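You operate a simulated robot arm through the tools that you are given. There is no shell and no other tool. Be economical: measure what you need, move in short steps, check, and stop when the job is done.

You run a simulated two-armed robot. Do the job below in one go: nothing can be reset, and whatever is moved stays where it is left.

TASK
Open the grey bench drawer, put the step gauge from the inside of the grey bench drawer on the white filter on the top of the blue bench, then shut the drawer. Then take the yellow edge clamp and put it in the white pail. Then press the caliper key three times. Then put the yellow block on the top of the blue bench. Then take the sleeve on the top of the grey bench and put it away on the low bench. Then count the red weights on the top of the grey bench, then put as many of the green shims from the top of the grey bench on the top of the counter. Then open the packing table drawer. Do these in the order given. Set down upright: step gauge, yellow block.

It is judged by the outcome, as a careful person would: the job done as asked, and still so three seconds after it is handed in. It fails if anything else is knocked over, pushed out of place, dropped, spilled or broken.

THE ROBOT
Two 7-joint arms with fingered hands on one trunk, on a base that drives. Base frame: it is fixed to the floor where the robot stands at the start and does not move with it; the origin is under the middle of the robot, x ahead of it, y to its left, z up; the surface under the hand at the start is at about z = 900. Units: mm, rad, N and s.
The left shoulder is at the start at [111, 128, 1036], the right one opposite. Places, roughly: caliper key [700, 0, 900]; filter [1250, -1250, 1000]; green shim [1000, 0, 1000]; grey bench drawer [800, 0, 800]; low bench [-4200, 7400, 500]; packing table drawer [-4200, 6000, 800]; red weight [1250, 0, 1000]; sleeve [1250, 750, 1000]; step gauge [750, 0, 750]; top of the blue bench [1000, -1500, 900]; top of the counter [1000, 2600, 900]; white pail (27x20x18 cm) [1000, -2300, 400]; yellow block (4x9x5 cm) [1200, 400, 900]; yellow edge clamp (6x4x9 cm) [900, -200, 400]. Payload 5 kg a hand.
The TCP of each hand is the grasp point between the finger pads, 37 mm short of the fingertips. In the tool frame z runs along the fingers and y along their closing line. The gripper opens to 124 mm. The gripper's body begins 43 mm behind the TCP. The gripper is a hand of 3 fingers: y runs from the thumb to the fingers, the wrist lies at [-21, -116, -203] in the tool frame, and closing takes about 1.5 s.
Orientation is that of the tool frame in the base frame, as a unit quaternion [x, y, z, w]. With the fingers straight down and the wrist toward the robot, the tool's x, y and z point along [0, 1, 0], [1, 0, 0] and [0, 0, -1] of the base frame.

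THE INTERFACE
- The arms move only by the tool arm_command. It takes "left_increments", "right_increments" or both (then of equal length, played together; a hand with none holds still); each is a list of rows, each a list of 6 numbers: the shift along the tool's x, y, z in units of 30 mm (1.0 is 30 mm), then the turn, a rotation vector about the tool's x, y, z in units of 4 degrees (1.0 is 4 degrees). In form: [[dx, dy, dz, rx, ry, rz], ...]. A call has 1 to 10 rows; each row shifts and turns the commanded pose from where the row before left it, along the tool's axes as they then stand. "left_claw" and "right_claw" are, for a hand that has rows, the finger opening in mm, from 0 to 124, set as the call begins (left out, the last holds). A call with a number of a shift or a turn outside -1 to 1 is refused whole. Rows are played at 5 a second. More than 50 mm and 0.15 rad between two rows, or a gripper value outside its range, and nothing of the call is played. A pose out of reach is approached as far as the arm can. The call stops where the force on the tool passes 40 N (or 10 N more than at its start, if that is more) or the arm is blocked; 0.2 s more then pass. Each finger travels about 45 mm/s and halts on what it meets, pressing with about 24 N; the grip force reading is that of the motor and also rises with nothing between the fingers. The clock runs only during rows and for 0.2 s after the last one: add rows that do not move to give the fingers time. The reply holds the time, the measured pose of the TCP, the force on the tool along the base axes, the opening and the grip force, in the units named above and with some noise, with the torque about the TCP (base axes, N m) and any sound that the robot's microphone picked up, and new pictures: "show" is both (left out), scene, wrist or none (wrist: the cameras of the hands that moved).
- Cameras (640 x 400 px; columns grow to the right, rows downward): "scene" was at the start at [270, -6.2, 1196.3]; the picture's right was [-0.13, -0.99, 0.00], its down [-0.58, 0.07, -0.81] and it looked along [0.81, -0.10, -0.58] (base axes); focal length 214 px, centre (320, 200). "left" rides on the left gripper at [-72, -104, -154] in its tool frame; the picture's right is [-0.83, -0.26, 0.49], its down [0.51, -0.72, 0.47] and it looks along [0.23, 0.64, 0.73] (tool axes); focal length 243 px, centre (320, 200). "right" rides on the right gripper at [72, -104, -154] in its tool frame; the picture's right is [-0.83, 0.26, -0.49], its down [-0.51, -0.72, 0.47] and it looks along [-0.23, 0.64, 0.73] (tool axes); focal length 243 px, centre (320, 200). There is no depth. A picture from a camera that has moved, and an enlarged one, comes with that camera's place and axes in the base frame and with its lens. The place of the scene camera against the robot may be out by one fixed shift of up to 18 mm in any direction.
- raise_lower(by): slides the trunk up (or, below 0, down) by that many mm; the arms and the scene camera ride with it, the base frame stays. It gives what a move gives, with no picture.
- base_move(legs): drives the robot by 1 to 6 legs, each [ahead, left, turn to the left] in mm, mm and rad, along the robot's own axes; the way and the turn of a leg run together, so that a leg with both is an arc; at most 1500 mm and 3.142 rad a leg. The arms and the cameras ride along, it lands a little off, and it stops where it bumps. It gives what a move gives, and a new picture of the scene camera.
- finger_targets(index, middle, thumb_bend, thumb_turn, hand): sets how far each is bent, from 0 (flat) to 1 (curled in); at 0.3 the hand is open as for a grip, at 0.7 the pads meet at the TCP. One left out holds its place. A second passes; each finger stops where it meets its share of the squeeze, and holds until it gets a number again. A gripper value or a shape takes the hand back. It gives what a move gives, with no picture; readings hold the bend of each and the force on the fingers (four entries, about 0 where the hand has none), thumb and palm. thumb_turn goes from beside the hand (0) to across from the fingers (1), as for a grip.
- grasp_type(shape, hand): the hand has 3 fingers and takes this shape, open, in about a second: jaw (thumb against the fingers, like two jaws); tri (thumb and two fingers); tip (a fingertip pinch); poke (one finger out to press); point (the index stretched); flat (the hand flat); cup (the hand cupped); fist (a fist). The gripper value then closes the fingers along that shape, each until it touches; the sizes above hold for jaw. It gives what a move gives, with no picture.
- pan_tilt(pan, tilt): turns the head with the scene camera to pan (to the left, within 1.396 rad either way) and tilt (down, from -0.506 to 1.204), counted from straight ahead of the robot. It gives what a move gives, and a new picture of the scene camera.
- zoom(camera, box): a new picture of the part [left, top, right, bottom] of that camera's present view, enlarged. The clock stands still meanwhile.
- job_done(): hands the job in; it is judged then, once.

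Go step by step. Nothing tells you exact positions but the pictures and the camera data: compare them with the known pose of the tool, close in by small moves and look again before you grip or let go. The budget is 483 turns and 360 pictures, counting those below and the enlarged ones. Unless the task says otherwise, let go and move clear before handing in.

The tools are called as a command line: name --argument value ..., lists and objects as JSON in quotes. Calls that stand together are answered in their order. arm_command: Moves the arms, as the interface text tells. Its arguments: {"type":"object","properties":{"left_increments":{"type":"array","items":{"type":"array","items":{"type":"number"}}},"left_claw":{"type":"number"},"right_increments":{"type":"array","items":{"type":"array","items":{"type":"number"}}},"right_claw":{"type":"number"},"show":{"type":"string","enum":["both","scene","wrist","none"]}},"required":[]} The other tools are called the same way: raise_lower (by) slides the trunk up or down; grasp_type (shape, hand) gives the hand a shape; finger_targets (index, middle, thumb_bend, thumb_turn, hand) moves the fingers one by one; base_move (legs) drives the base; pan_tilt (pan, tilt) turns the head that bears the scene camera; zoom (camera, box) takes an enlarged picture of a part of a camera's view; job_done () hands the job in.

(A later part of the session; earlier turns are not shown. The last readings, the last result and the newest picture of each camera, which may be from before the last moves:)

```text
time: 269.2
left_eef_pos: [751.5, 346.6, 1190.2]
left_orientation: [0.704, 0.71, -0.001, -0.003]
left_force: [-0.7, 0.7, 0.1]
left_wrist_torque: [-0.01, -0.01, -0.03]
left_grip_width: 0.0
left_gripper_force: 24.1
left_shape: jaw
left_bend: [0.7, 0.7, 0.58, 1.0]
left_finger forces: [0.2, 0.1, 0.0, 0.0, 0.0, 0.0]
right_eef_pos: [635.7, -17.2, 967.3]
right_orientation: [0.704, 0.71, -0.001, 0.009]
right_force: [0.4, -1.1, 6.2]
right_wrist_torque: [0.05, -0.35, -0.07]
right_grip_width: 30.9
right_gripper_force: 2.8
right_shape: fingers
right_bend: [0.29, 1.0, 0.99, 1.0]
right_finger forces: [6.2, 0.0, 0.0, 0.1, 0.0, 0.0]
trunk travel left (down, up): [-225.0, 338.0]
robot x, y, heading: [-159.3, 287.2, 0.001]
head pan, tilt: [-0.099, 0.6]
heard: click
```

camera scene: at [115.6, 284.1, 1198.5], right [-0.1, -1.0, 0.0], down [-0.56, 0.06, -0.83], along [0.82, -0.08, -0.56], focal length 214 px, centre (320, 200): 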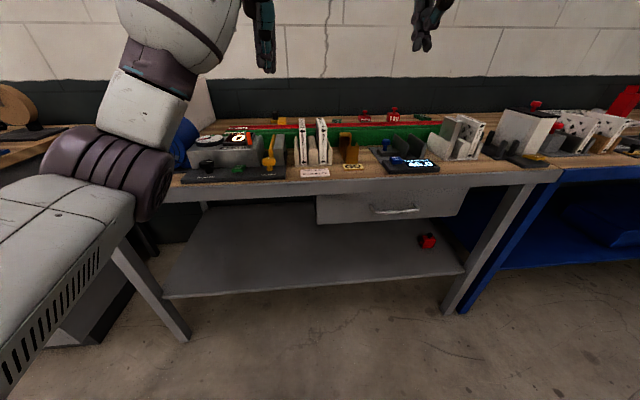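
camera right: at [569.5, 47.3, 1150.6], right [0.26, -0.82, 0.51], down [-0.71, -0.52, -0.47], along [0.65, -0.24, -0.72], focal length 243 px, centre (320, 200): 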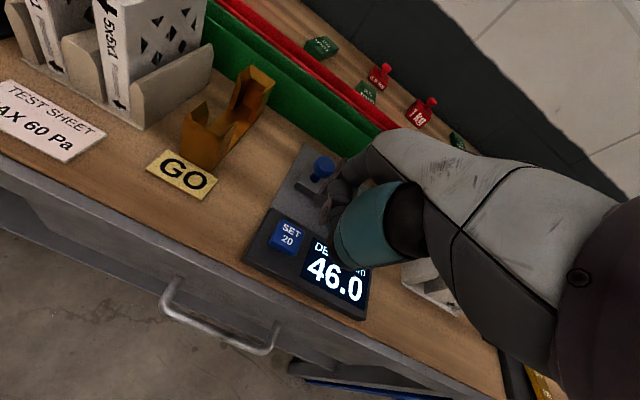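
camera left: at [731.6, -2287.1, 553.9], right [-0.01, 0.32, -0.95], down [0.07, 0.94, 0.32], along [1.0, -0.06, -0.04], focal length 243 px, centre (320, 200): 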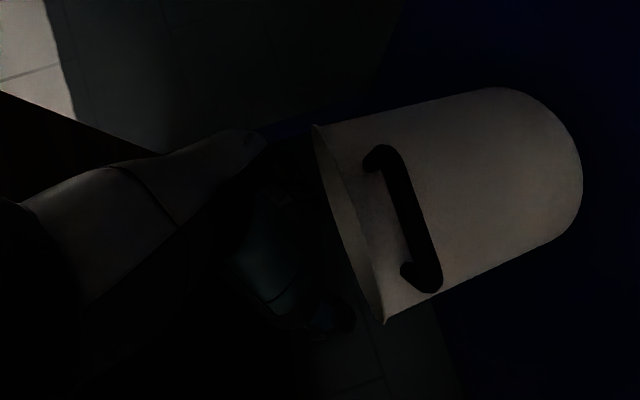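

Third click done. Raising the hand, resetting it to jaw, and looking for the yellow block.

arm_command --right_increments '[[0, 0, -0.5, 0, 0, 0], [0, 0, -1, 0, 0, 0], [0, 0, -1, 0, 0, 0], [0, 0, -1, 0, 0, 0], [0, 0, -1, 0, 0, 0], [0, 0, -1, 0, 0, 0], [0, 0, -1, 0, 0, 0], [0, 0, -1, 0, 0, 0], [0, 0, -1, 0, 0, 0], [0, 0, -1, 0, 0, 0]]' --show "none"

grasp_type --hand "right" --shape "jaw"

pan_tilt --pan 0.1 --tilt 0.4

zoom --camera "right" --box '[60, 0, 400, 210]'

```text
time: 271.4
left_eef_pos: [751.7, 346.4, 1189.1]
left_orientation: [0.705, 0.709, -0.001, -0.003]
left_force: [-0.2, 0.4, 0.1]
left_wrist_torque: [-0.03, -0.01, 0.02]
left_grip_width: 0.0
left_gripper_force: 23.9
left_shape: jaw
left_bend: [0.7, 0.7, 0.58, 1.0]
left_finger forces: [0.0, 0.0, 0.1, 0.1, 0.0, 0.1]
right_eef_pos: [633.0, -11.7, 1253.6]
right_orientation: [0.704, 0.71, -0.003, 0.008]
right_force: [-1.0, 0.3, -0.1]
right_wrist_torque: [-0.03, 0.02, -0.02]
right_grip_width: 31.0
right_gripper_force: 0.1
right_shape: fingers
right_bend: [0.29, 1.0, 0.99, 1.0]
right_finger forces: [0.1, 0.1, 0.1, 0.0, 0.1, 0.0]
trunk travel left (down, up): [-225.0, 338.0]
robot x, y, heading: [-151.3, 288.7, 0.001]
head pan, tilt: [-0.099, 0.6]
```

```text
time: 272.3
left_eef_pos: [752.6, 346.6, 1189.9]
left_orientation: [0.704, 0.71, -0.002, -0.004]
left_force: [-0.9, 0.2, 1.1]
left_wrist_torque: [0.01, -0.02, -0.03]
left_grip_width: 0.0
left_gripper_force: 23.9
left_shape: jaw
left_bend: [0.7, 0.7, 0.58, 1.0]
left_finger forces: [0.0, 0.0, 0.1, 0.0, 0.0, 0.0]
right_eef_pos: [635.2, -12.3, 1252.9]
right_orientation: [0.705, 0.709, -0.001, 0.009]
right_force: [0.5, -0.7, -0.1]
right_wrist_torque: [0.01, 0.04, 0.02]
right_grip_width: 123.9
right_gripper_force: 0.1
right_shape: jaw
right_bend: [0.3, 0.3, 0.3, 0.98]
right_finger forces: [0.0, 0.0, 0.1, 0.0, 0.0, 0.0]
trunk travel left (down, up): [-225.0, 338.0]
robot x, y, heading: [-154.6, 285.6, 0.002]
head pan, tilt: [-0.099, 0.6]
```

```text
time: 273.0
left_eef_pos: [752.9, 347.3, 1190.4]
left_orientation: [0.705, 0.709, -0.001, -0.004]
left_force: [1.0, 0.8, 0.1]
left_wrist_torque: [-0.02, 0.02, -0.02]
left_grip_width: 0.0
left_gripper_force: 24.0
left_shape: jaw
left_bend: [0.7, 0.7, 0.58, 1.0]
left_finger forces: [0.0, 0.0, 0.1, 0.0, 0.1, 0.0]
right_eef_pos: [634.1, -11.7, 1252.6]
right_orientation: [0.705, 0.71, -0.001, 0.009]
right_force: [0.0, 0.6, 0.1]
right_wrist_torque: [0.0, 0.01, -0.02]
right_grip_width: 123.4
right_gripper_force: 0.1
right_shape: jaw
right_bend: [0.3, 0.3, 0.3, 0.98]
right_finger forces: [0.1, 0.0, 0.1, 0.1, 0.0, 0.1]
trunk travel left (down, up): [-225.0, 338.0]
robot x, y, heading: [-157.3, 286.2, -0.001]
head pan, tilt: [0.099, 0.4]
camera scene: at [120.5, 302.1, 1216.4], right [0.1, -0.99, 0.0], down [-0.39, -0.04, -0.92], along [0.92, 0.09, -0.39], focal length 214 px, centre (320, 200)
```

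scene: 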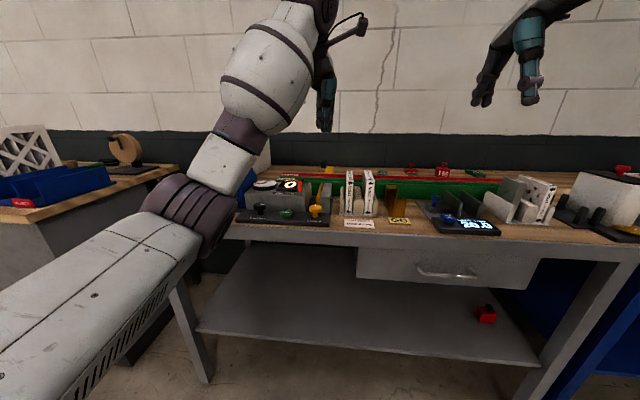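

```text
1.88 times, centred on (230, 105) of right
camera zoom: at [528.2, 61.0, 1403.7], right [0.26, -0.82, 0.51], down [-0.71, -0.52, -0.47], along [0.65, -0.24, -0.72], focal length 457 px, centre (489, 379)
```

zoom: 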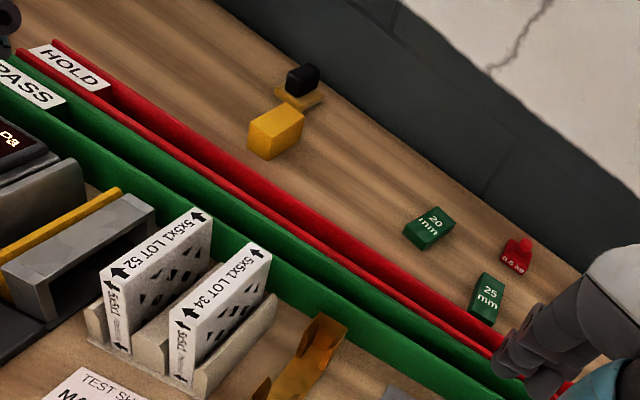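

The yellow block stands near [1130, 341], behind the rails and in line with the left hand. I'll open the left hand and drive forward.

base_move --legs '[[300, 0, 0]]'

arm_command --left_increments '[[0, 0, 0, 0, 0, 0], [0, 0, 0, 0, 0, 0]]' --left_claw 110 --show "wrist"

```text
time: 275.1
left_eef_pos: [1045.3, 352.0, 1191.6]
left_orientation: [0.703, 0.712, 0.001, -0.003]
left_force: [0.2, 0.2, 0.1]
left_wrist_torque: [0.0, 0.0, 0.0]
left_grip_width: 0.2
left_gripper_force: 24.0
left_shape: jaw
left_bend: [0.7, 0.7, 0.57, 1.0]
left_finger forces: [0.1, 0.0, 0.0, 0.0, 0.0, 0.1]
right_eef_pos: [928.3, -8.5, 1253.5]
right_orientation: [0.703, 0.712, 0.0, 0.009]
right_force: [0.0, -0.3, -0.2]
right_wrist_torque: [0.01, -0.04, 0.02]
right_grip_width: 124.0
right_gripper_force: 0.0
right_shape: jaw
right_bend: [0.3, 0.3, 0.3, 0.98]
right_finger forces: [0.1, 0.1, 0.0, 0.0, 0.0, 0.0]
trunk travel left (down, up): [-225.0, 338.0]
robot x, y, heading: [135.3, 288.9, 0.001]
head pan, tilt: [0.099, 0.4]
camera scene: at [414.0, 304.8, 1216.8], right [0.11, -0.99, 0.0], down [-0.39, -0.04, -0.92], along [0.92, 0.1, -0.39], focal length 214 px, centre (320, 200)
```

scene: 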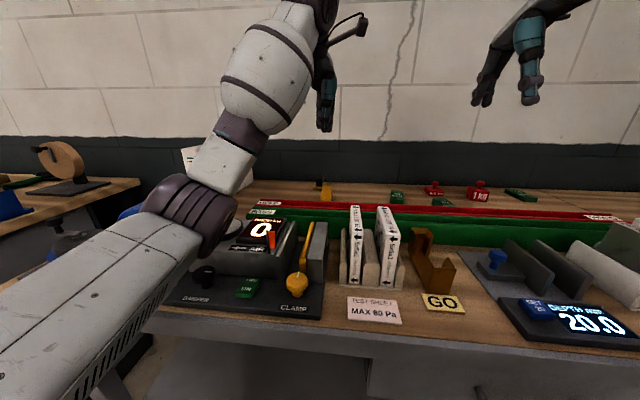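

```text
time: 275.7
left_eef_pos: [1046.4, 352.6, 1189.3]
left_orientation: [0.703, 0.711, -0.001, -0.003]
left_force: [0.1, 0.0, -0.6]
left_wrist_torque: [0.02, -0.03, 0.0]
left_grip_width: 109.9
left_gripper_force: 0.1
left_shape: jaw
left_bend: [0.27, 0.32, 0.4, 0.98]
left_finger forces: [0.1, 0.0, 0.0, 0.0, 0.0, 0.0]
right_eef_pos: [930.0, -5.1, 1252.1]
right_orientation: [0.703, 0.712, 0.0, 0.008]
right_force: [0.5, -0.2, -0.7]
right_wrist_torque: [0.02, -0.02, 0.01]
right_grip_width: 123.9
right_gripper_force: 0.1
right_shape: jaw
right_bend: [0.3, 0.3, 0.3, 0.98]
right_finger forces: [0.0, 0.0, 0.1, 0.0, 0.0, 0.1]
trunk travel left (down, up): [-225.0, 338.0]
robot x, y, heading: [141.4, 290.0, 0.011]
head pan, tilt: [0.099, 0.4]
camera left: at [943.8, 278.2, 1343.8], right [-0.26, -0.83, -0.49], down [-0.73, 0.5, -0.47], along [0.63, 0.24, -0.73], focal length 243 px, centre (320, 200)
```

left: 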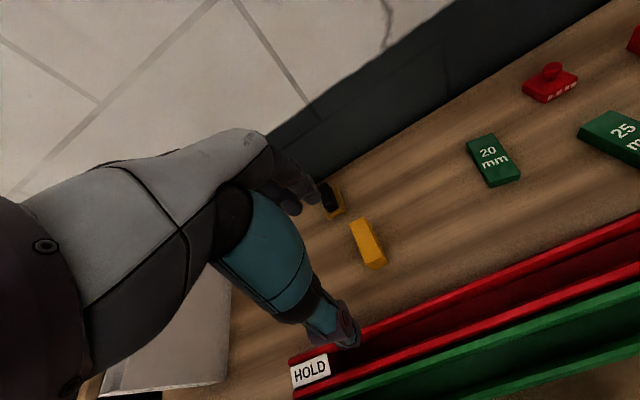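

zoom --camera "left" --box '[300, 160, 420, 290]'

zoom --camera "right" --box '[0, 0, 400, 250]'

```text
3.08 times, centred on (360, 225) of left
camera zoom: at [943.8, 278.2, 1343.8], right [-0.26, -0.83, -0.49], down [-0.73, 0.5, -0.47], along [0.63, 0.24, -0.73], focal length 746 px, centre (197, 123)
```

zoom: 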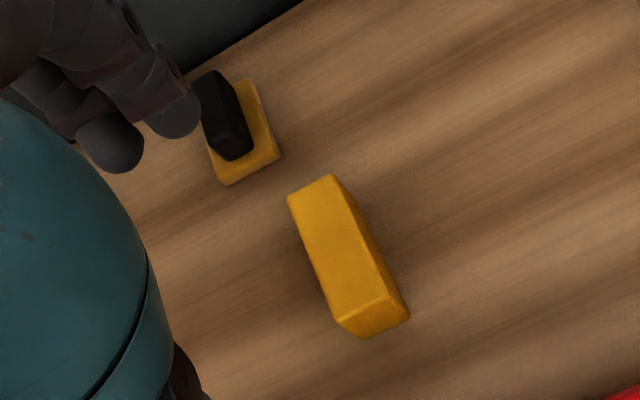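

```text
1.60 times, centred on (200, 125) of right
camera zoom: at [823.7, 65.6, 1404.1], right [0.27, -0.82, 0.51], down [-0.71, -0.52, -0.47], along [0.65, -0.23, -0.72], focal length 388 px, centre (512, 320)
```

zoom: 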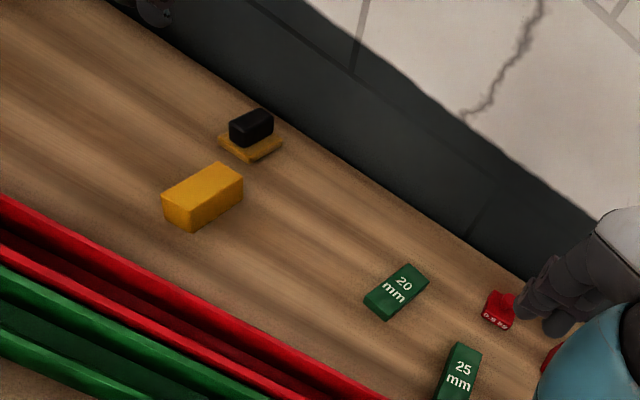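

Block spans x 1105-1191, y 336-368, top about 950. I'll grip it along its length. Driving forward 100 mm and descending partway.

base_move --legs '[[100, 0, 0]]'

arm_command --left_increments '[[0, 0, 0.9, 0, 0, 0], [0, 0, 0.9, 0, 0, 0], [0, 0, 0.9, 0, 0, 0], [0, 0, 0.9, 0, 0, 0], [0, 0, 0.9, 0, 0, 0]]' --left_claw 122 --show "wrist"

zoom --camera "scene" --box '[240, 110, 440, 235]'

```text
time: 276.8
left_eef_pos: [1137.5, 351.2, 1203.5]
left_orientation: [0.702, 0.712, 0.006, 0.003]
left_force: [0.0, -0.2, 0.8]
left_wrist_torque: [-0.01, 0.02, 0.01]
left_grip_width: 109.9
left_gripper_force: 0.0
left_shape: jaw
left_bend: [0.27, 0.32, 0.4, 0.98]
left_finger forces: [0.0, 0.0, 0.0, 0.1, 0.1, 0.0]
right_eef_pos: [1021.0, -7.6, 1257.2]
right_orientation: [0.703, 0.711, 0.002, 0.01]
right_force: [-0.6, 0.0, 0.4]
right_wrist_torque: [-0.02, -0.03, 0.02]
right_grip_width: 123.7
right_gripper_force: 0.0
right_shape: jaw
right_bend: [0.3, 0.3, 0.3, 0.98]
right_finger forces: [0.1, 0.1, 0.1, 0.0, 0.1, 0.1]
trunk travel left (down, up): [-225.0, 338.0]
robot x, y, heading: [242.4, 291.4, 0.002]
head pan, tilt: [0.099, 0.4]
camera scene: at [507.4, 303.4, 1218.8], right [0.11, -0.99, 0.0], down [-0.38, -0.04, -0.92], along [0.92, 0.1, -0.38], focal length 214 px, centre (320, 200)
```

scene: 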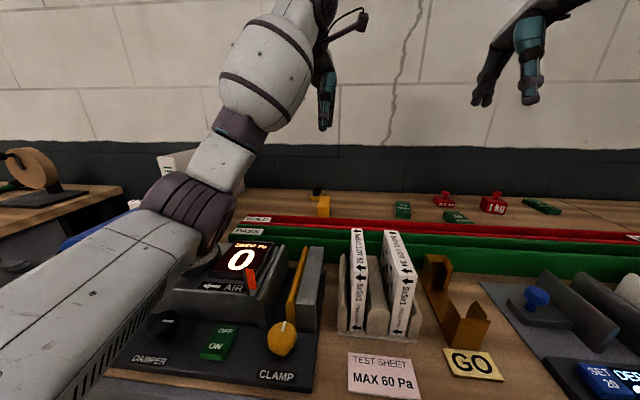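

```text
time: 277.7
left_eef_pos: [1105.5, 363.2, 1258.3]
left_orientation: [0.694, 0.713, 0.073, 0.066]
left_force: [-0.3, -0.4, -0.2]
left_wrist_torque: [-0.02, 0.02, -0.03]
left_grip_width: 121.8
left_gripper_force: 0.0
left_shape: jaw
left_bend: [0.31, 0.3, 0.31, 0.98]
left_finger forces: [0.0, 0.0, 0.0, 0.0, 0.0, 0.1]
right_eef_pos: [1016.4, -4.9, 1258.5]
right_orientation: [0.7, 0.714, 0.005, 0.011]
right_force: [-0.1, 0.3, 1.0]
right_wrist_torque: [0.04, 0.02, -0.01]
right_grip_width: 123.7
right_gripper_force: 0.1
right_shape: jaw
right_bend: [0.3, 0.3, 0.3, 0.98]
right_finger forces: [0.1, 0.0, 0.0, 0.0, 0.0, 0.0]
trunk travel left (down, up): [-225.0, 338.0]
robot x, y, heading: [243.0, 289.5, 0.016]
head pan, tilt: [0.099, 0.4]
stopped in row 4 (left hand): the arm was blocked; the commanded pose is now the measured one
camera left: at [975.0, 286.8, 1387.5], right [-0.14, -0.83, -0.54], down [-0.63, 0.49, -0.6], along [0.77, 0.26, -0.59], focal length 243 px, centre (320, 200)
```

left: 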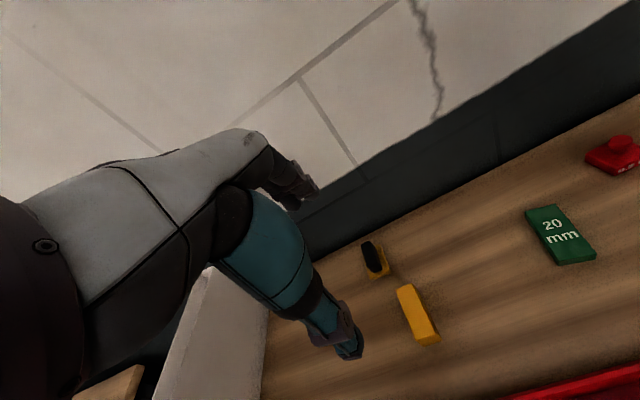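

```text
3.20 times, centred on (340, 172) of scene
camera zoom: at [499.2, 304.8, 1218.0], right [0.11, -0.99, 0.0], down [-0.37, -0.04, -0.93], along [0.92, 0.11, -0.38], focal length 686 px, centre (256, 288)
```

zoom: 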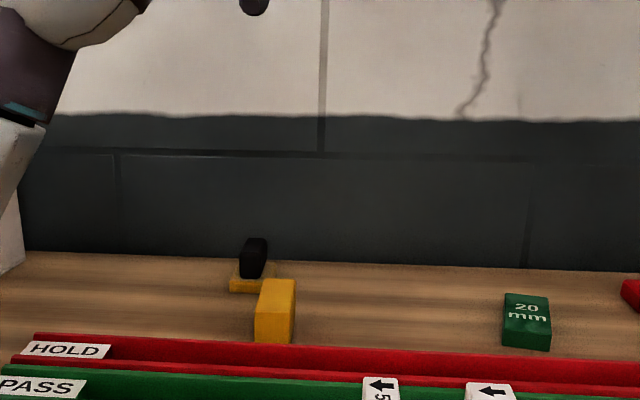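

The left arm was blocked: its elbow is low over the device at the left. I'll back off and check that nothing was moved.

base_move --legs '[[-150, 0, 0]]'

zoom --camera "scene" --box '[160, 140, 420, 330]'

```text
time: 279.1
left_eef_pos: [978.1, 364.6, 1235.8]
left_orientation: [0.696, 0.713, 0.062, 0.057]
left_force: [-0.3, -0.4, 0.3]
left_wrist_torque: [-0.04, -0.01, -0.01]
left_grip_width: 121.7
left_gripper_force: 0.1
left_shape: jaw
left_bend: [0.31, 0.3, 0.3, 0.98]
left_finger forces: [0.0, 0.0, 0.1, 0.1, 0.0, 0.1]
right_eef_pos: [886.1, -0.1, 1250.5]
right_orientation: [0.702, 0.713, -0.003, 0.009]
right_force: [0.3, 0.1, -1.0]
right_wrist_torque: [-0.03, 0.0, 0.02]
right_grip_width: 124.0
right_gripper_force: 0.1
right_shape: jaw
right_bend: [0.3, 0.3, 0.3, 0.98]
right_finger forces: [0.0, 0.0, 0.0, 0.1, 0.1, 0.0]
trunk travel left (down, up): [-225.0, 338.0]
robot x, y, heading: [90.3, 288.8, 0.01]
head pan, tilt: [0.099, 0.4]
camera scene: at [369.2, 308.6, 1215.5], right [0.11, -0.99, 0.0], down [-0.39, -0.04, -0.92], along [0.91, 0.1, -0.39], focal length 214 px, centre (320, 200)
```

scene: 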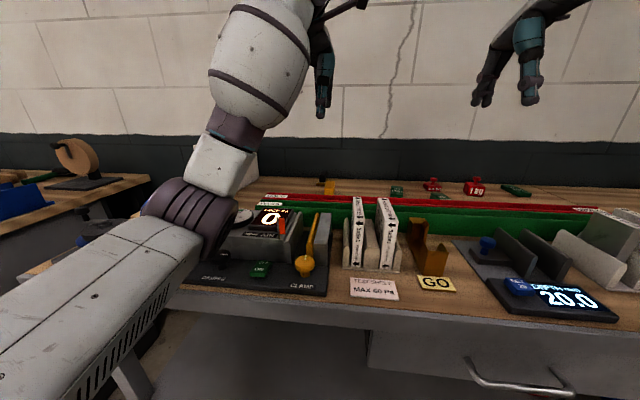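

```text
2.11 times, centred on (290, 235) of scene
camera zoom: at [369.2, 308.6, 1215.5], right [0.11, -0.99, 0.0], down [-0.39, -0.04, -0.92], along [0.91, 0.1, -0.39], focal length 452 px, centre (383, 126)
```

zoom: 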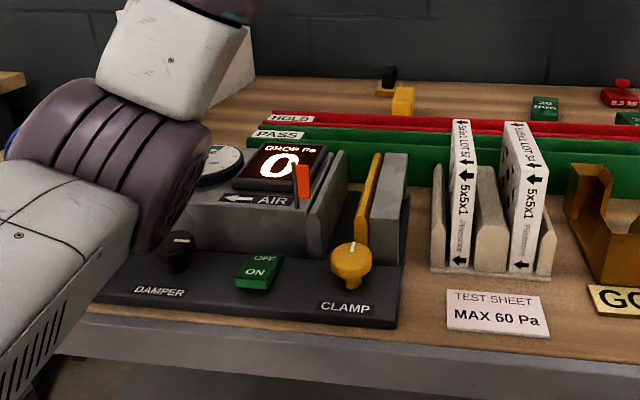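

Nothing seems moved. I'll raise the trunk 140 mm so the elbow stays high, re-level the left hand and view again.

raise_lower --by 140

arm_command --left_increments '[[0.4, 0, 0.5, 0.8, 0, 0], [0.4, 0, 0.8, 0.8, 0, 0], [0.4, 0, 0.8, 0.8, 0, 0], [0.4, 0, 0.8, 0, 0, 0], [0.4, 0, 0.8, 0, 0, 0]]' --show "scene"

```text
time: 280.8
left_eef_pos: [977.6, 362.9, 1377.7]
left_orientation: [0.695, 0.714, 0.063, 0.057]
left_force: [0.7, 0.0, -0.2]
left_wrist_torque: [0.0, 0.03, -0.03]
left_grip_width: 121.8
left_gripper_force: 0.1
left_shape: jaw
left_bend: [0.31, 0.3, 0.3, 0.98]
left_finger forces: [0.0, 0.0, 0.0, 0.0, 0.0, 0.0]
right_eef_pos: [883.7, -0.8, 1390.6]
right_orientation: [0.701, 0.713, -0.002, 0.009]
right_force: [1.0, -0.3, 0.8]
right_wrist_torque: [-0.02, 0.03, 0.0]
right_grip_width: 123.7
right_gripper_force: 0.0
right_shape: jaw
right_bend: [0.3, 0.3, 0.3, 0.98]
right_finger forces: [0.1, 0.0, 0.1, 0.0, 0.0, 0.0]
trunk travel left (down, up): [-365.0, 198.0]
robot x, y, heading: [93.9, 291.4, 0.013]
head pan, tilt: [0.099, 0.4]
```

```text
time: 281.9
left_eef_pos: [983.1, 424.6, 1266.4]
left_orientation: [0.698, 0.717, 0.002, 0.0]
left_force: [-0.1, 0.0, -0.7]
left_wrist_torque: [0.02, -0.01, 0.03]
left_grip_width: 121.7
left_gripper_force: 0.1
left_shape: jaw
left_bend: [0.31, 0.3, 0.3, 0.98]
left_finger forces: [0.1, 0.0, 0.0, 0.0, 0.0, 0.1]
right_eef_pos: [884.5, -1.7, 1392.0]
right_orientation: [0.701, 0.713, -0.002, 0.008]
right_force: [0.5, -0.4, 0.4]
right_wrist_torque: [-0.01, -0.01, 0.0]
right_grip_width: 123.8
right_gripper_force: 0.1
right_shape: jaw
right_bend: [0.3, 0.3, 0.3, 0.98]
right_finger forces: [0.0, 0.1, 0.0, 0.0, 0.1, 0.1]
trunk travel left (down, up): [-365.0, 198.0]
robot x, y, heading: [91.0, 290.4, 0.015]
head pan, tilt: [0.099, 0.4]
camera scene: at [330.4, 307.7, 1361.0], right [0.11, -0.99, 0.0], down [-0.39, -0.04, -0.92], along [0.92, 0.1, -0.39], focal length 214 px, centre (320, 200)
```

scene: 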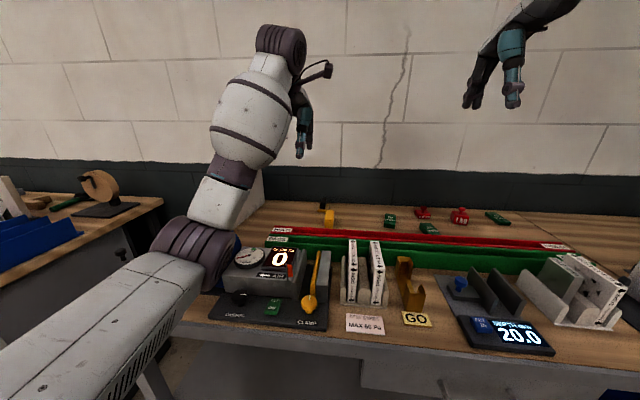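

base_move --legs '[[0, -72, -0.014], [163, 0, 0]]'

arm_command --left_increments '[[0, 0, 0.6, 0, 0, 0], [0, 0, 0.9, 0, 0, 0], [0, 0, 0.9, 0, 0, 0], [0, 0, 0.9, 0, 0, 0]]' --show "wrist"

```text
time: 284.3
left_eef_pos: [1145.2, 337.7, 1271.8]
left_orientation: [0.704, 0.71, 0.005, 0.001]
left_force: [-1.0, 0.5, 1.1]
left_wrist_torque: [0.0, -0.02, -0.05]
left_grip_width: 122.0
left_gripper_force: 0.0
left_shape: jaw
left_bend: [0.31, 0.3, 0.3, 0.98]
left_finger forces: [0.0, 0.0, 0.0, 0.0, 0.0, 0.0]
right_eef_pos: [1039.0, -85.6, 1395.1]
right_orientation: [0.707, 0.707, -0.001, 0.009]
right_force: [-0.1, 0.8, -0.3]
right_wrist_torque: [0.0, -0.04, 0.02]
right_grip_width: 123.8
right_gripper_force: 0.0
right_shape: jaw
right_bend: [0.3, 0.3, 0.3, 0.98]
right_finger forces: [0.0, 0.0, 0.1, 0.1, 0.0, 0.0]
trunk travel left (down, up): [-365.0, 198.0]
robot x, y, heading: [256.7, 218.4, -0.001]
head pan, tilt: [0.099, 0.4]
camera scene: at [489.4, 231.3, 1362.0], right [0.1, -1.0, 0.0], down [-0.38, -0.04, -0.92], along [0.92, 0.09, -0.39], focal length 214 px, centre (320, 200)
```

scene: 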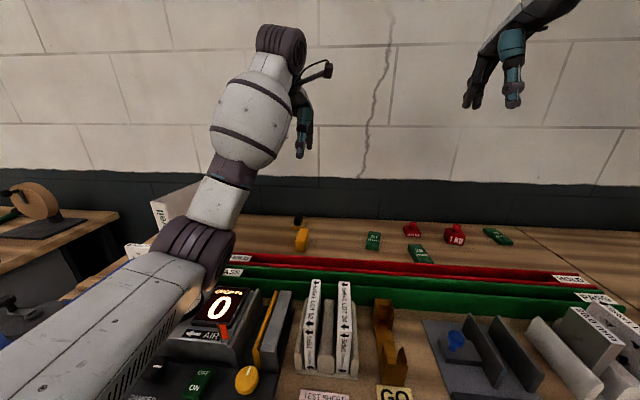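

```text
time: 285.5
left_eef_pos: [1143.4, 341.8, 1218.5]
left_orientation: [0.701, 0.712, 0.027, 0.023]
left_force: [0.8, -0.3, -0.1]
left_wrist_torque: [0.01, 0.02, 0.01]
left_grip_width: 121.8
left_gripper_force: 0.1
left_shape: jaw
left_bend: [0.31, 0.3, 0.3, 0.98]
left_finger forces: [0.0, 0.1, 0.0, 0.0, 0.0, 0.1]
right_eef_pos: [1037.6, -88.8, 1394.9]
right_orientation: [0.706, 0.708, 0.001, 0.008]
right_force: [-0.3, -0.1, 0.3]
right_wrist_torque: [0.01, -0.01, -0.02]
right_grip_width: 123.8
right_gripper_force: 0.2
right_shape: jaw
right_bend: [0.3, 0.3, 0.3, 0.98]
right_finger forces: [0.0, 0.1, 0.1, 0.0, 0.1, 0.0]
trunk travel left (down, up): [-365.0, 198.0]
robot x, y, heading: [260.9, 223.8, -0.007]
head pan, tilt: [0.099, 0.4]
stopped in row 4 (left hand): the arm was blocked; the commanded pose is now the measured one
camera left: at [1029.5, 267.4, 1364.3], right [-0.21, -0.83, -0.51], down [-0.69, 0.5, -0.52], along [0.69, 0.25, -0.68], focal length 243 px, centre (320, 200)
```

left: 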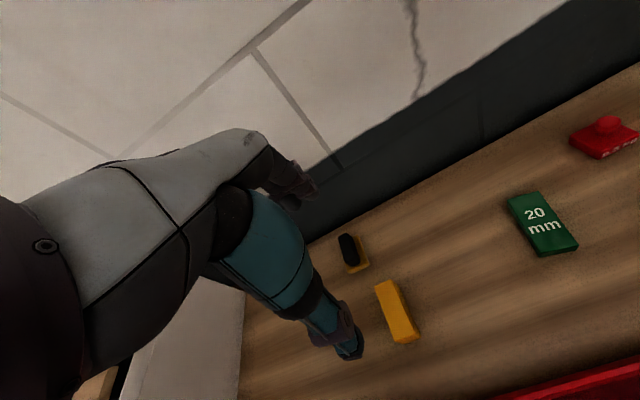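

The left elbow is too low for this spot. The right arm has its elbow high, so I'll use that: back off, fold the left arm back and up first.

base_move --legs '[[-200, 0, 0]]'

arm_command --left_increments '[[0.3, -0.9, -0.6, 0.4, 0, 0], [0.3, -0.9, -0.6, 0.4, 0, 0], [0.5, -0.9, -0.6, 0, 0, 0], [0.5, -0.9, -0.6, 0, 0, 0], [0.5, -0.9, -0.6, 0, 0, 0], [0.5, -0.9, -0.6, 0, 0, 0], [0.5, -0.9, -0.6, 0, 0, 0], [0.5, -0.9, -0.6, 0, 0, 0]]' --left_claw 100 --show "none"

pan_tilt --pan 0.4 --tilt 0.5

```text
time: 287.1
left_eef_pos: [955.7, 341.6, 1201.1]
left_orientation: [0.703, 0.71, 0.018, 0.016]
left_force: [-1.2, -0.3, -0.7]
left_wrist_torque: [0.02, 0.02, 0.0]
left_grip_width: 121.8
left_gripper_force: 0.0
left_shape: jaw
left_bend: [0.31, 0.3, 0.3, 0.98]
left_finger forces: [0.0, 0.0, 0.1, 0.1, 0.0, 0.0]
right_eef_pos: [850.1, -85.5, 1391.0]
right_orientation: [0.707, 0.707, -0.003, 0.008]
right_force: [0.3, -0.6, 0.6]
right_wrist_torque: [0.02, 0.04, 0.03]
right_grip_width: 124.0
right_gripper_force: 0.1
right_shape: jaw
right_bend: [0.3, 0.3, 0.3, 0.98]
right_finger forces: [0.0, 0.0, 0.1, 0.1, 0.0, 0.0]
trunk travel left (down, up): [-365.0, 198.0]
robot x, y, heading: [61.3, 219.4, 0.002]
head pan, tilt: [0.099, 0.4]
camera scene: at [302.2, 232.0, 1360.4], right [0.09, -1.0, 0.0], down [-0.39, -0.04, -0.92], along [0.92, 0.09, -0.39], focal length 214 px, centre (320, 200)
```

scene: 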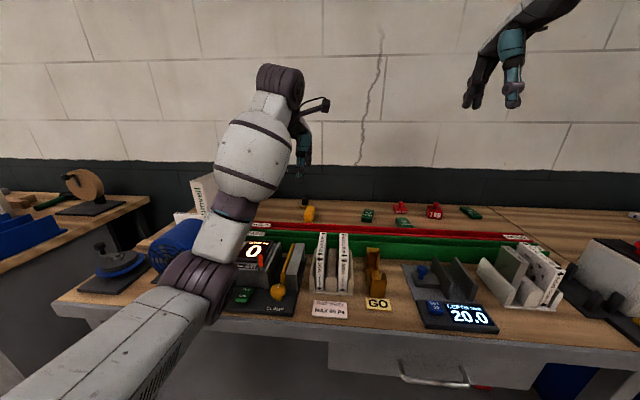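

```text
time: 288.9
left_eef_pos: [734.5, 448.1, 1348.5]
left_orientation: [0.703, 0.711, -0.001, -0.002]
left_force: [-0.2, -0.2, 0.0]
left_wrist_torque: [-0.03, 0.0, 0.0]
left_grip_width: 100.0
left_gripper_force: 0.1
left_shape: jaw
left_bend: [0.26, 0.34, 0.49, 0.99]
left_finger forces: [0.1, 0.0, 0.0, 0.0, 0.0, 0.0]
right_eef_pos: [846.2, -84.4, 1393.5]
right_orientation: [0.707, 0.707, -0.001, 0.009]
right_force: [0.1, 0.3, 0.9]
right_wrist_torque: [0.02, 0.0, -0.01]
right_grip_width: 123.9
right_gripper_force: 0.0
right_shape: jaw
right_bend: [0.3, 0.3, 0.3, 0.98]
right_finger forces: [0.0, 0.0, 0.0, 0.0, 0.1, 0.0]
trunk travel left (down, up): [-365.0, 198.0]
robot x, y, heading: [58.1, 219.0, -0.01]
head pan, tilt: [0.099, 0.4]
```

```text
time: 289.7
left_eef_pos: [737.3, 445.7, 1347.3]
left_orientation: [0.702, 0.712, -0.001, -0.003]
left_force: [0.2, 0.2, 0.1]
left_wrist_torque: [0.02, 0.02, -0.02]
left_grip_width: 100.3
left_gripper_force: 0.1
left_shape: jaw
left_bend: [0.26, 0.34, 0.49, 0.99]
left_finger forces: [0.0, 0.0, 0.0, 0.0, 0.0, 0.1]
right_eef_pos: [847.6, -85.2, 1391.9]
right_orientation: [0.707, 0.707, -0.002, 0.009]
right_force: [-0.4, -0.9, 0.7]
right_wrist_torque: [0.02, -0.01, -0.01]
right_grip_width: 123.7
right_gripper_force: 0.0
right_shape: jaw
right_bend: [0.3, 0.3, 0.3, 0.98]
right_finger forces: [0.0, 0.1, 0.0, 0.0, 0.0, 0.0]
trunk travel left (down, up): [-365.0, 198.0]
robot x, y, heading: [61.5, 218.3, -0.002]
head pan, tilt: [0.4, 0.499]
camera scene: at [291.1, 258.7, 1352.0], right [0.38, -0.92, 0.0], down [-0.44, -0.18, -0.88], along [0.81, 0.34, -0.48], focal length 214 px, centre (320, 200)
```

scene: 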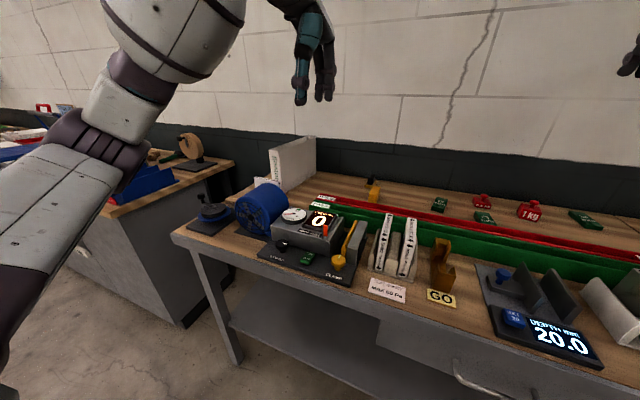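

All objects look undisturbed. Now I bring the right hand toward the centre and move the robot left for the yellow block.

arm_command --right_increments '[[0.85, 0.5, 0.3, 0, 0, 0], [0.85, 0.5, 0.3, 0, 0, 0], [0.85, 0.5, 0.3, 0, 0, 0], [0.85, 0.5, 0.3, 0, 0, 0], [0.85, 0.6, 0.3, 0, 0, 0], [0.85, 0.6, 0.3, 0, 0, 0]]' --right_claw 122 --show "none"

base_move --legs '[[0, 284, 0.002]]'

pan_tilt --pan 0 --tilt 0.5

```text
time: 291.1
left_eef_pos: [739.2, 446.0, 1345.2]
left_orientation: [0.703, 0.711, -0.002, -0.004]
left_force: [0.6, -0.5, -0.2]
left_wrist_torque: [0.05, 0.01, 0.05]
left_grip_width: 100.1
left_gripper_force: 0.1
left_shape: jaw
left_bend: [0.26, 0.34, 0.49, 0.99]
left_finger forces: [0.0, 0.0, 0.1, 0.0, 0.1, 0.1]
right_eef_pos: [941.7, 57.1, 1339.9]
right_orientation: [0.709, 0.706, -0.003, 0.007]
right_force: [0.3, -0.2, 0.5]
right_wrist_torque: [0.02, 0.03, -0.04]
right_grip_width: 122.5
right_gripper_force: 0.1
right_shape: jaw
right_bend: [0.3, 0.3, 0.3, 0.98]
right_finger forces: [0.0, 0.0, 0.0, 0.0, 0.0, 0.0]
right hand out of reach, approached as far as the arm can: row 6
trunk travel left (down, up): [-365.0, 198.0]
robot x, y, heading: [62.0, 222.2, -0.001]
head pan, tilt: [0.4, 0.499]
```

```text
time: 294.2
left_eef_pos: [734.3, 737.9, 1347.7]
left_orientation: [0.7, 0.715, -0.001, -0.003]
left_force: [-0.3, -0.5, -0.1]
left_wrist_torque: [0.01, -0.02, -0.01]
left_grip_width: 100.6
left_gripper_force: 0.0
left_shape: jaw
left_bend: [0.26, 0.34, 0.49, 0.99]
left_finger forces: [0.0, 0.1, 0.0, 0.1, 0.0, 0.1]
right_eef_pos: [939.1, 351.1, 1340.9]
right_orientation: [0.704, 0.71, 0.0, 0.008]
right_force: [-0.9, -0.7, 0.1]
right_wrist_torque: [-0.01, 0.02, 0.0]
right_grip_width: 122.4
right_gripper_force: 0.2
right_shape: jaw
right_bend: [0.3, 0.3, 0.3, 0.98]
right_finger forces: [0.0, 0.1, 0.1, 0.0, 0.0, 0.1]
trunk travel left (down, up): [-365.0, 198.0]
robot x, y, heading: [63.7, 501.3, 0.011]
head pan, tilt: [0.4, 0.499]
camera scene: at [290.6, 545.1, 1352.0], right [0.39, -0.92, 0.0], down [-0.44, -0.19, -0.88], along [0.81, 0.35, -0.48], focal length 214 px, centre (320, 200)
```

scene: 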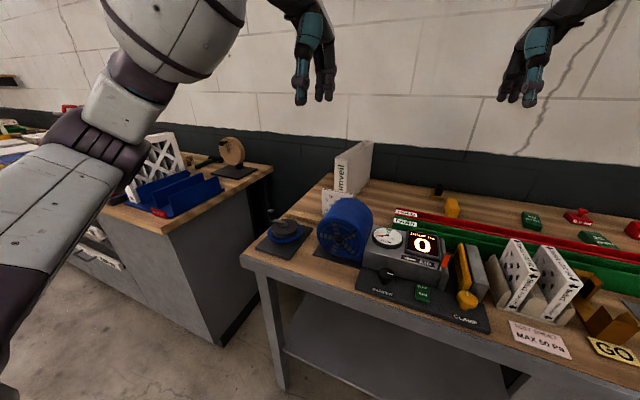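

```text
time: 295.0
left_eef_pos: [734.3, 736.4, 1347.7]
left_orientation: [0.7, 0.715, -0.001, -0.003]
left_force: [0.2, 0.2, 0.7]
left_wrist_torque: [-0.02, -0.02, -0.02]
left_grip_width: 100.0
left_gripper_force: 0.1
left_shape: jaw
left_bend: [0.26, 0.34, 0.49, 0.99]
left_finger forces: [0.0, 0.1, 0.0, 0.1, 0.0, 0.0]
right_eef_pos: [939.6, 351.9, 1340.8]
right_orientation: [0.704, 0.71, -0.001, 0.009]
right_force: [0.7, -0.2, 0.6]
right_wrist_torque: [0.01, 0.03, -0.01]
right_grip_width: 122.2
right_gripper_force: 0.1
right_shape: jaw
right_bend: [0.3, 0.3, 0.3, 0.98]
right_finger forces: [0.1, 0.1, 0.0, 0.0, 0.0, 0.1]
trunk travel left (down, up): [-365.0, 198.0]
robot x, y, heading: [62.3, 504.6, 0.004]
head pan, tilt: [0.0, 0.499]
camera scene: at [297.9, 510.5, 1352.0], right [0.01, -1.0, 0.0], down [-0.48, 0.0, -0.88], along [0.88, 0.0, -0.48], focal length 214 px, centre (320, 200)
```

scene: 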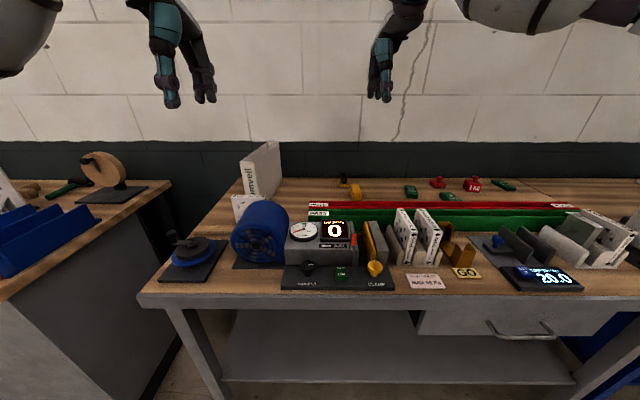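

Right arm is high and clear. Drive forward and descend toward the block.

base_move --legs '[[205, 0, -0.004]]'

arm_command --right_increments '[[0, 0, 1, 0, 0, 0], [0, 0, 1, 0, 0, 0], [0, 0, 1, 0, 0, 0], [0, 0, 1, 0, 0, 0], [0, 0, 1, 0, 0, 0], [0, 0, 1, 0, 0, 0], [0, 0, 1, 0, 0, 0], [0, 0, 1, 0, 0, 0]]' --show "wrist"

zoom --camera "scene" --box '[300, 80, 500, 205]'

```text
time: 296.7
left_eef_pos: [936.1, 740.2, 1349.4]
left_orientation: [0.699, 0.715, 0.0, -0.002]
left_force: [-0.1, -0.7, -0.2]
left_wrist_torque: [-0.01, -0.01, 0.0]
left_grip_width: 100.2
left_gripper_force: 0.0
left_shape: jaw
left_bend: [0.26, 0.34, 0.49, 0.99]
left_finger forces: [0.0, 0.0, 0.0, 0.1, 0.0, 0.0]
right_eef_pos: [1140.5, 354.7, 1344.0]
right_orientation: [0.704, 0.711, -0.001, 0.009]
right_force: [-0.6, -0.1, 0.6]
right_wrist_torque: [0.01, -0.07, 0.0]
right_grip_width: 122.2
right_gripper_force: 0.1
right_shape: jaw
right_bend: [0.3, 0.3, 0.3, 0.98]
right_finger forces: [0.1, 0.0, 0.1, 0.0, 0.1, 0.0]
trunk travel left (down, up): [-365.0, 198.0]
robot x, y, heading: [266.9, 504.6, 0.005]
head pan, tilt: [0.0, 0.499]
camera scene: at [499.6, 511.7, 1352.7], right [0.01, -1.0, 0.0], down [-0.48, 0.0, -0.88], along [0.88, 0.01, -0.48], focal length 214 px, centre (320, 200)
```

scene: 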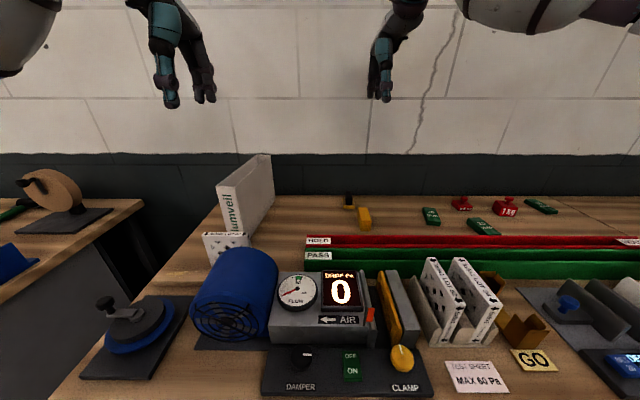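

```text
time: 298.5
left_eef_pos: [939.0, 738.8, 1347.5]
left_orientation: [0.7, 0.715, -0.001, -0.003]
left_force: [0.1, -0.2, -0.1]
left_wrist_torque: [0.02, 0.06, 0.05]
left_grip_width: 100.2
left_gripper_force: 0.1
left_shape: jaw
left_bend: [0.26, 0.34, 0.49, 0.99]
left_finger forces: [0.1, 0.0, 0.0, 0.0, 0.0, 0.0]
right_eef_pos: [1146.5, 348.2, 1101.2]
right_orientation: [0.704, 0.71, 0.001, 0.008]
right_force: [-0.5, 0.3, 0.7]
right_wrist_torque: [0.0, 0.03, -0.01]
right_grip_width: 122.6
right_gripper_force: 0.0
right_shape: jaw
right_bend: [0.3, 0.3, 0.3, 0.98]
right_finger forces: [0.0, 0.0, 0.0, 0.0, 0.1, 0.0]
trunk travel left (down, up): [-365.0, 198.0]
robot x, y, heading: [267.7, 505.2, 0.006]
head pan, tilt: [0.0, 0.499]
camera right: at [1040.8, 421.1, 1252.7], right [0.27, -0.82, 0.51], down [-0.71, -0.52, -0.47], along [0.65, -0.23, -0.72], focal length 243 px, centre (320, 200)
```

right: 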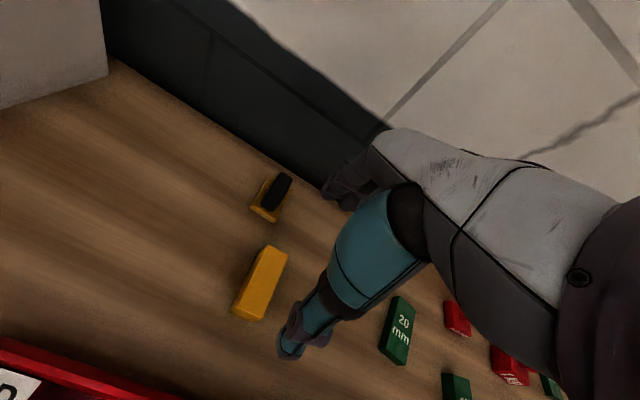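

```text
3.20 times, centred on (400, 142) of scene
camera zoom: at [503.3, 511.3, 1351.8], right [0.01, -1.0, 0.0], down [-0.48, 0.0, -0.88], along [0.88, 0.01, -0.48], focal length 686 px, centre (64, 384)
```

zoom: 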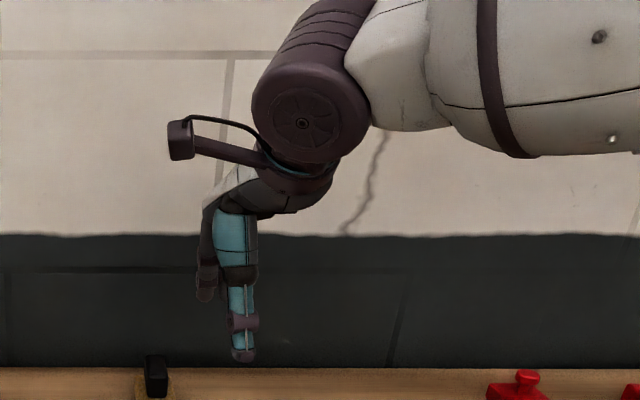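

arm_command --right_increments '[[0.3, 0.07, 0.8, 0, 0, 0], [0, 0, 1, 0, 0, 0], [0, 0, 1, 0, 0, 0]]' --right_claw 122 --show "none"

zoom --camera "right" --box '[180, 180, 380, 380]'

zoom --camera "scene" --box '[310, 140, 430, 240]'

```text
time: 299.3
left_eef_pos: [938.6, 740.1, 1347.5]
left_orientation: [0.699, 0.715, -0.001, -0.003]
left_force: [-0.5, 0.7, -0.6]
left_wrist_torque: [0.01, 0.02, -0.01]
left_grip_width: 100.2
left_gripper_force: 0.1
left_shape: jaw
left_bend: [0.26, 0.34, 0.49, 0.99]
left_finger forces: [0.1, 0.0, 0.0, 0.0, 0.1, 0.0]
right_eef_pos: [1150.0, 358.1, 1016.8]
right_orientation: [0.704, 0.711, -0.001, 0.009]
right_force: [0.0, 0.5, 0.2]
right_wrist_torque: [0.05, 0.02, 0.01]
right_grip_width: 122.3
right_gripper_force: 0.0
right_shape: jaw
right_bend: [0.3, 0.3, 0.3, 0.98]
right_finger forces: [0.0, 0.0, 0.0, 0.1, 0.0, 0.0]
trunk travel left (down, up): [-365.0, 198.0]
robot x, y, heading: [267.7, 507.2, 0.008]
head pan, tilt: [0.0, 0.499]
```

```text
2.00 times, centred on (280, 280) of right
camera zoom: at [1043.9, 431.2, 1168.1], right [0.27, -0.82, 0.51], down [-0.71, -0.52, -0.47], along [0.65, -0.23, -0.72], focal length 485 px, centre (400, 40)
```

zoom: 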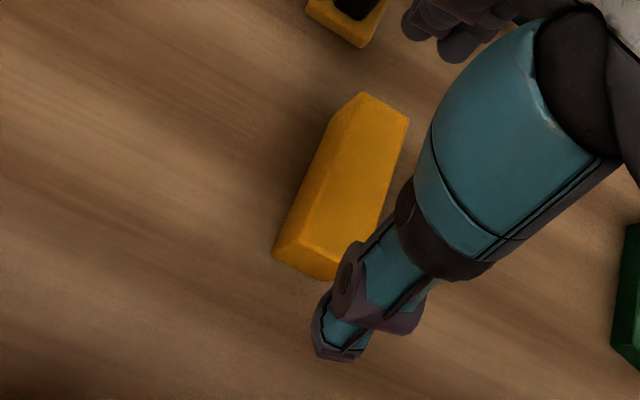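

```text
4.00 times, centred on (370, 190) of scene
camera zoom: at [502.9, 511.4, 1351.9], right [0.01, -1.0, 0.0], down [-0.48, 0.0, -0.88], along [0.88, 0.01, -0.48], focal length 858 px, centre (120, 240)
```

zoom: 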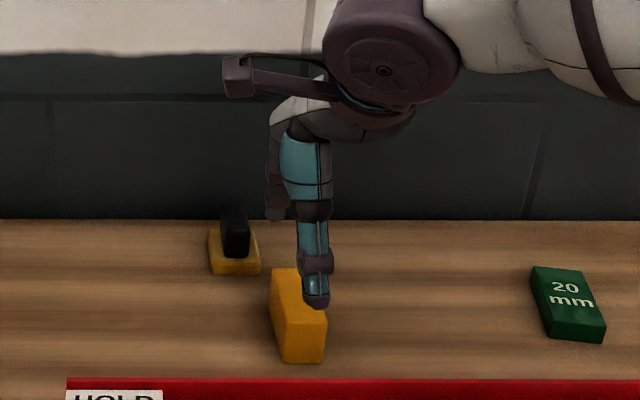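

Lined up. Descending to grip height.

arm_command --right_increments '[[0, 0, 0.8, 0, 0, 0], [0, 0, 0.8, 0, 0, 0], [0, 0, 0.7, 0, 0, 0]]' --show "none"

zoom --camera "scene" --box '[310, 140, 430, 240]'

zoom --camera "right" --box '[180, 180, 380, 380]'

```text
time: 300.1
left_eef_pos: [938.1, 740.2, 1347.9]
left_orientation: [0.699, 0.715, -0.001, -0.003]
left_force: [0.5, -0.7, 0.5]
left_wrist_torque: [0.01, 0.05, 0.01]
left_grip_width: 100.1
left_gripper_force: 0.0
left_shape: jaw
left_bend: [0.26, 0.34, 0.49, 0.99]
left_finger forces: [0.0, 0.0, 0.0, 0.0, 0.1, 0.0]
right_eef_pos: [1151.5, 358.8, 947.2]
right_orientation: [0.704, 0.71, -0.001, 0.008]
right_force: [0.9, 0.2, 0.9]
right_wrist_torque: [0.01, 0.0, 0.0]
right_grip_width: 122.3
right_gripper_force: 0.0
right_shape: jaw
right_bend: [0.3, 0.3, 0.3, 0.98]
right_finger forces: [0.1, 0.1, 0.1, 0.0, 0.0, 0.0]
trunk travel left (down, up): [-365.0, 198.0]
robot x, y, heading: [266.0, 503.0, 0.007]
head pan, tilt: [0.0, 0.499]
```

```text
4.00 times, centred on (370, 190) of scene
camera zoom: at [502.8, 511.6, 1351.9], right [0.01, -1.0, 0.0], down [-0.48, 0.0, -0.88], along [0.88, 0.01, -0.48], focal length 858 px, centre (120, 240)
```

zoom: 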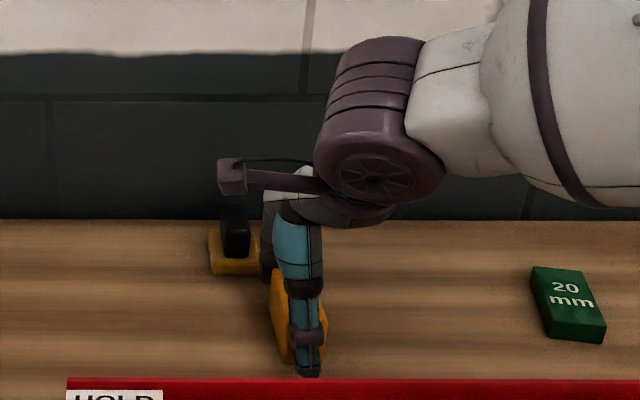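

```text
2.00 times, centred on (280, 280) of right
camera zoom: at [1046.2, 430.6, 1098.7], right [0.27, -0.82, 0.51], down [-0.71, -0.52, -0.47], along [0.65, -0.23, -0.72], focal length 485 px, centre (400, 40)
```

zoom: 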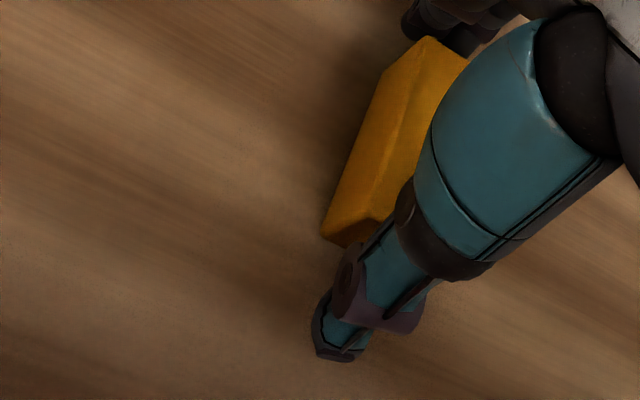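

arm_command --right_increments '[[0, 0, 0, 0, 0, 0], [0, 0, 0, 0, 0, 0], [0, 0, 0, 0, 0, 0], [0, 0, 0, 0, 0, 0], [0, 0, 0, 0, 0, 0], [0, 0, 0, 0, 0, 0], [0, 0, 0, 0, 0, 0]]' --right_claw 60 --show "none"

zoom --camera "right" --box '[180, 180, 380, 380]'

```text
time: 301.7
left_eef_pos: [938.6, 740.3, 1348.1]
left_orientation: [0.699, 0.715, 0.0, -0.004]
left_force: [0.4, -0.4, -0.8]
left_wrist_torque: [-0.02, 0.0, 0.02]
left_grip_width: 100.0
left_gripper_force: 0.1
left_shape: jaw
left_bend: [0.26, 0.34, 0.49, 0.99]
left_finger forces: [0.1, 0.0, 0.0, 0.1, 0.1, 0.0]
right_eef_pos: [1152.2, 359.2, 947.6]
right_orientation: [0.703, 0.711, -0.001, 0.008]
right_force: [0.0, 0.8, -0.4]
right_wrist_torque: [0.01, -0.02, 0.0]
right_grip_width: 84.0
right_gripper_force: 23.9
right_shape: jaw
right_bend: [0.28, 0.39, 0.59, 0.99]
right_finger forces: [14.0, 7.6, 0.0, 0.0, 21.6, 0.1]
trunk travel left (down, up): [-365.0, 198.0]
robot x, y, heading: [262.6, 498.7, 0.005]
head pan, tilt: [0.0, 0.499]
```

```text
2.00 times, centred on (280, 280) of right
camera zoom: at [1045.9, 430.7, 1098.9], right [0.27, -0.82, 0.51], down [-0.71, -0.52, -0.47], along [0.65, -0.23, -0.72], focal length 485 px, centre (400, 40)
```

zoom: 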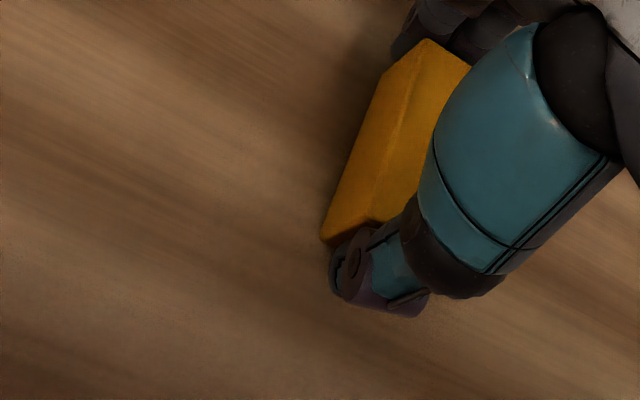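

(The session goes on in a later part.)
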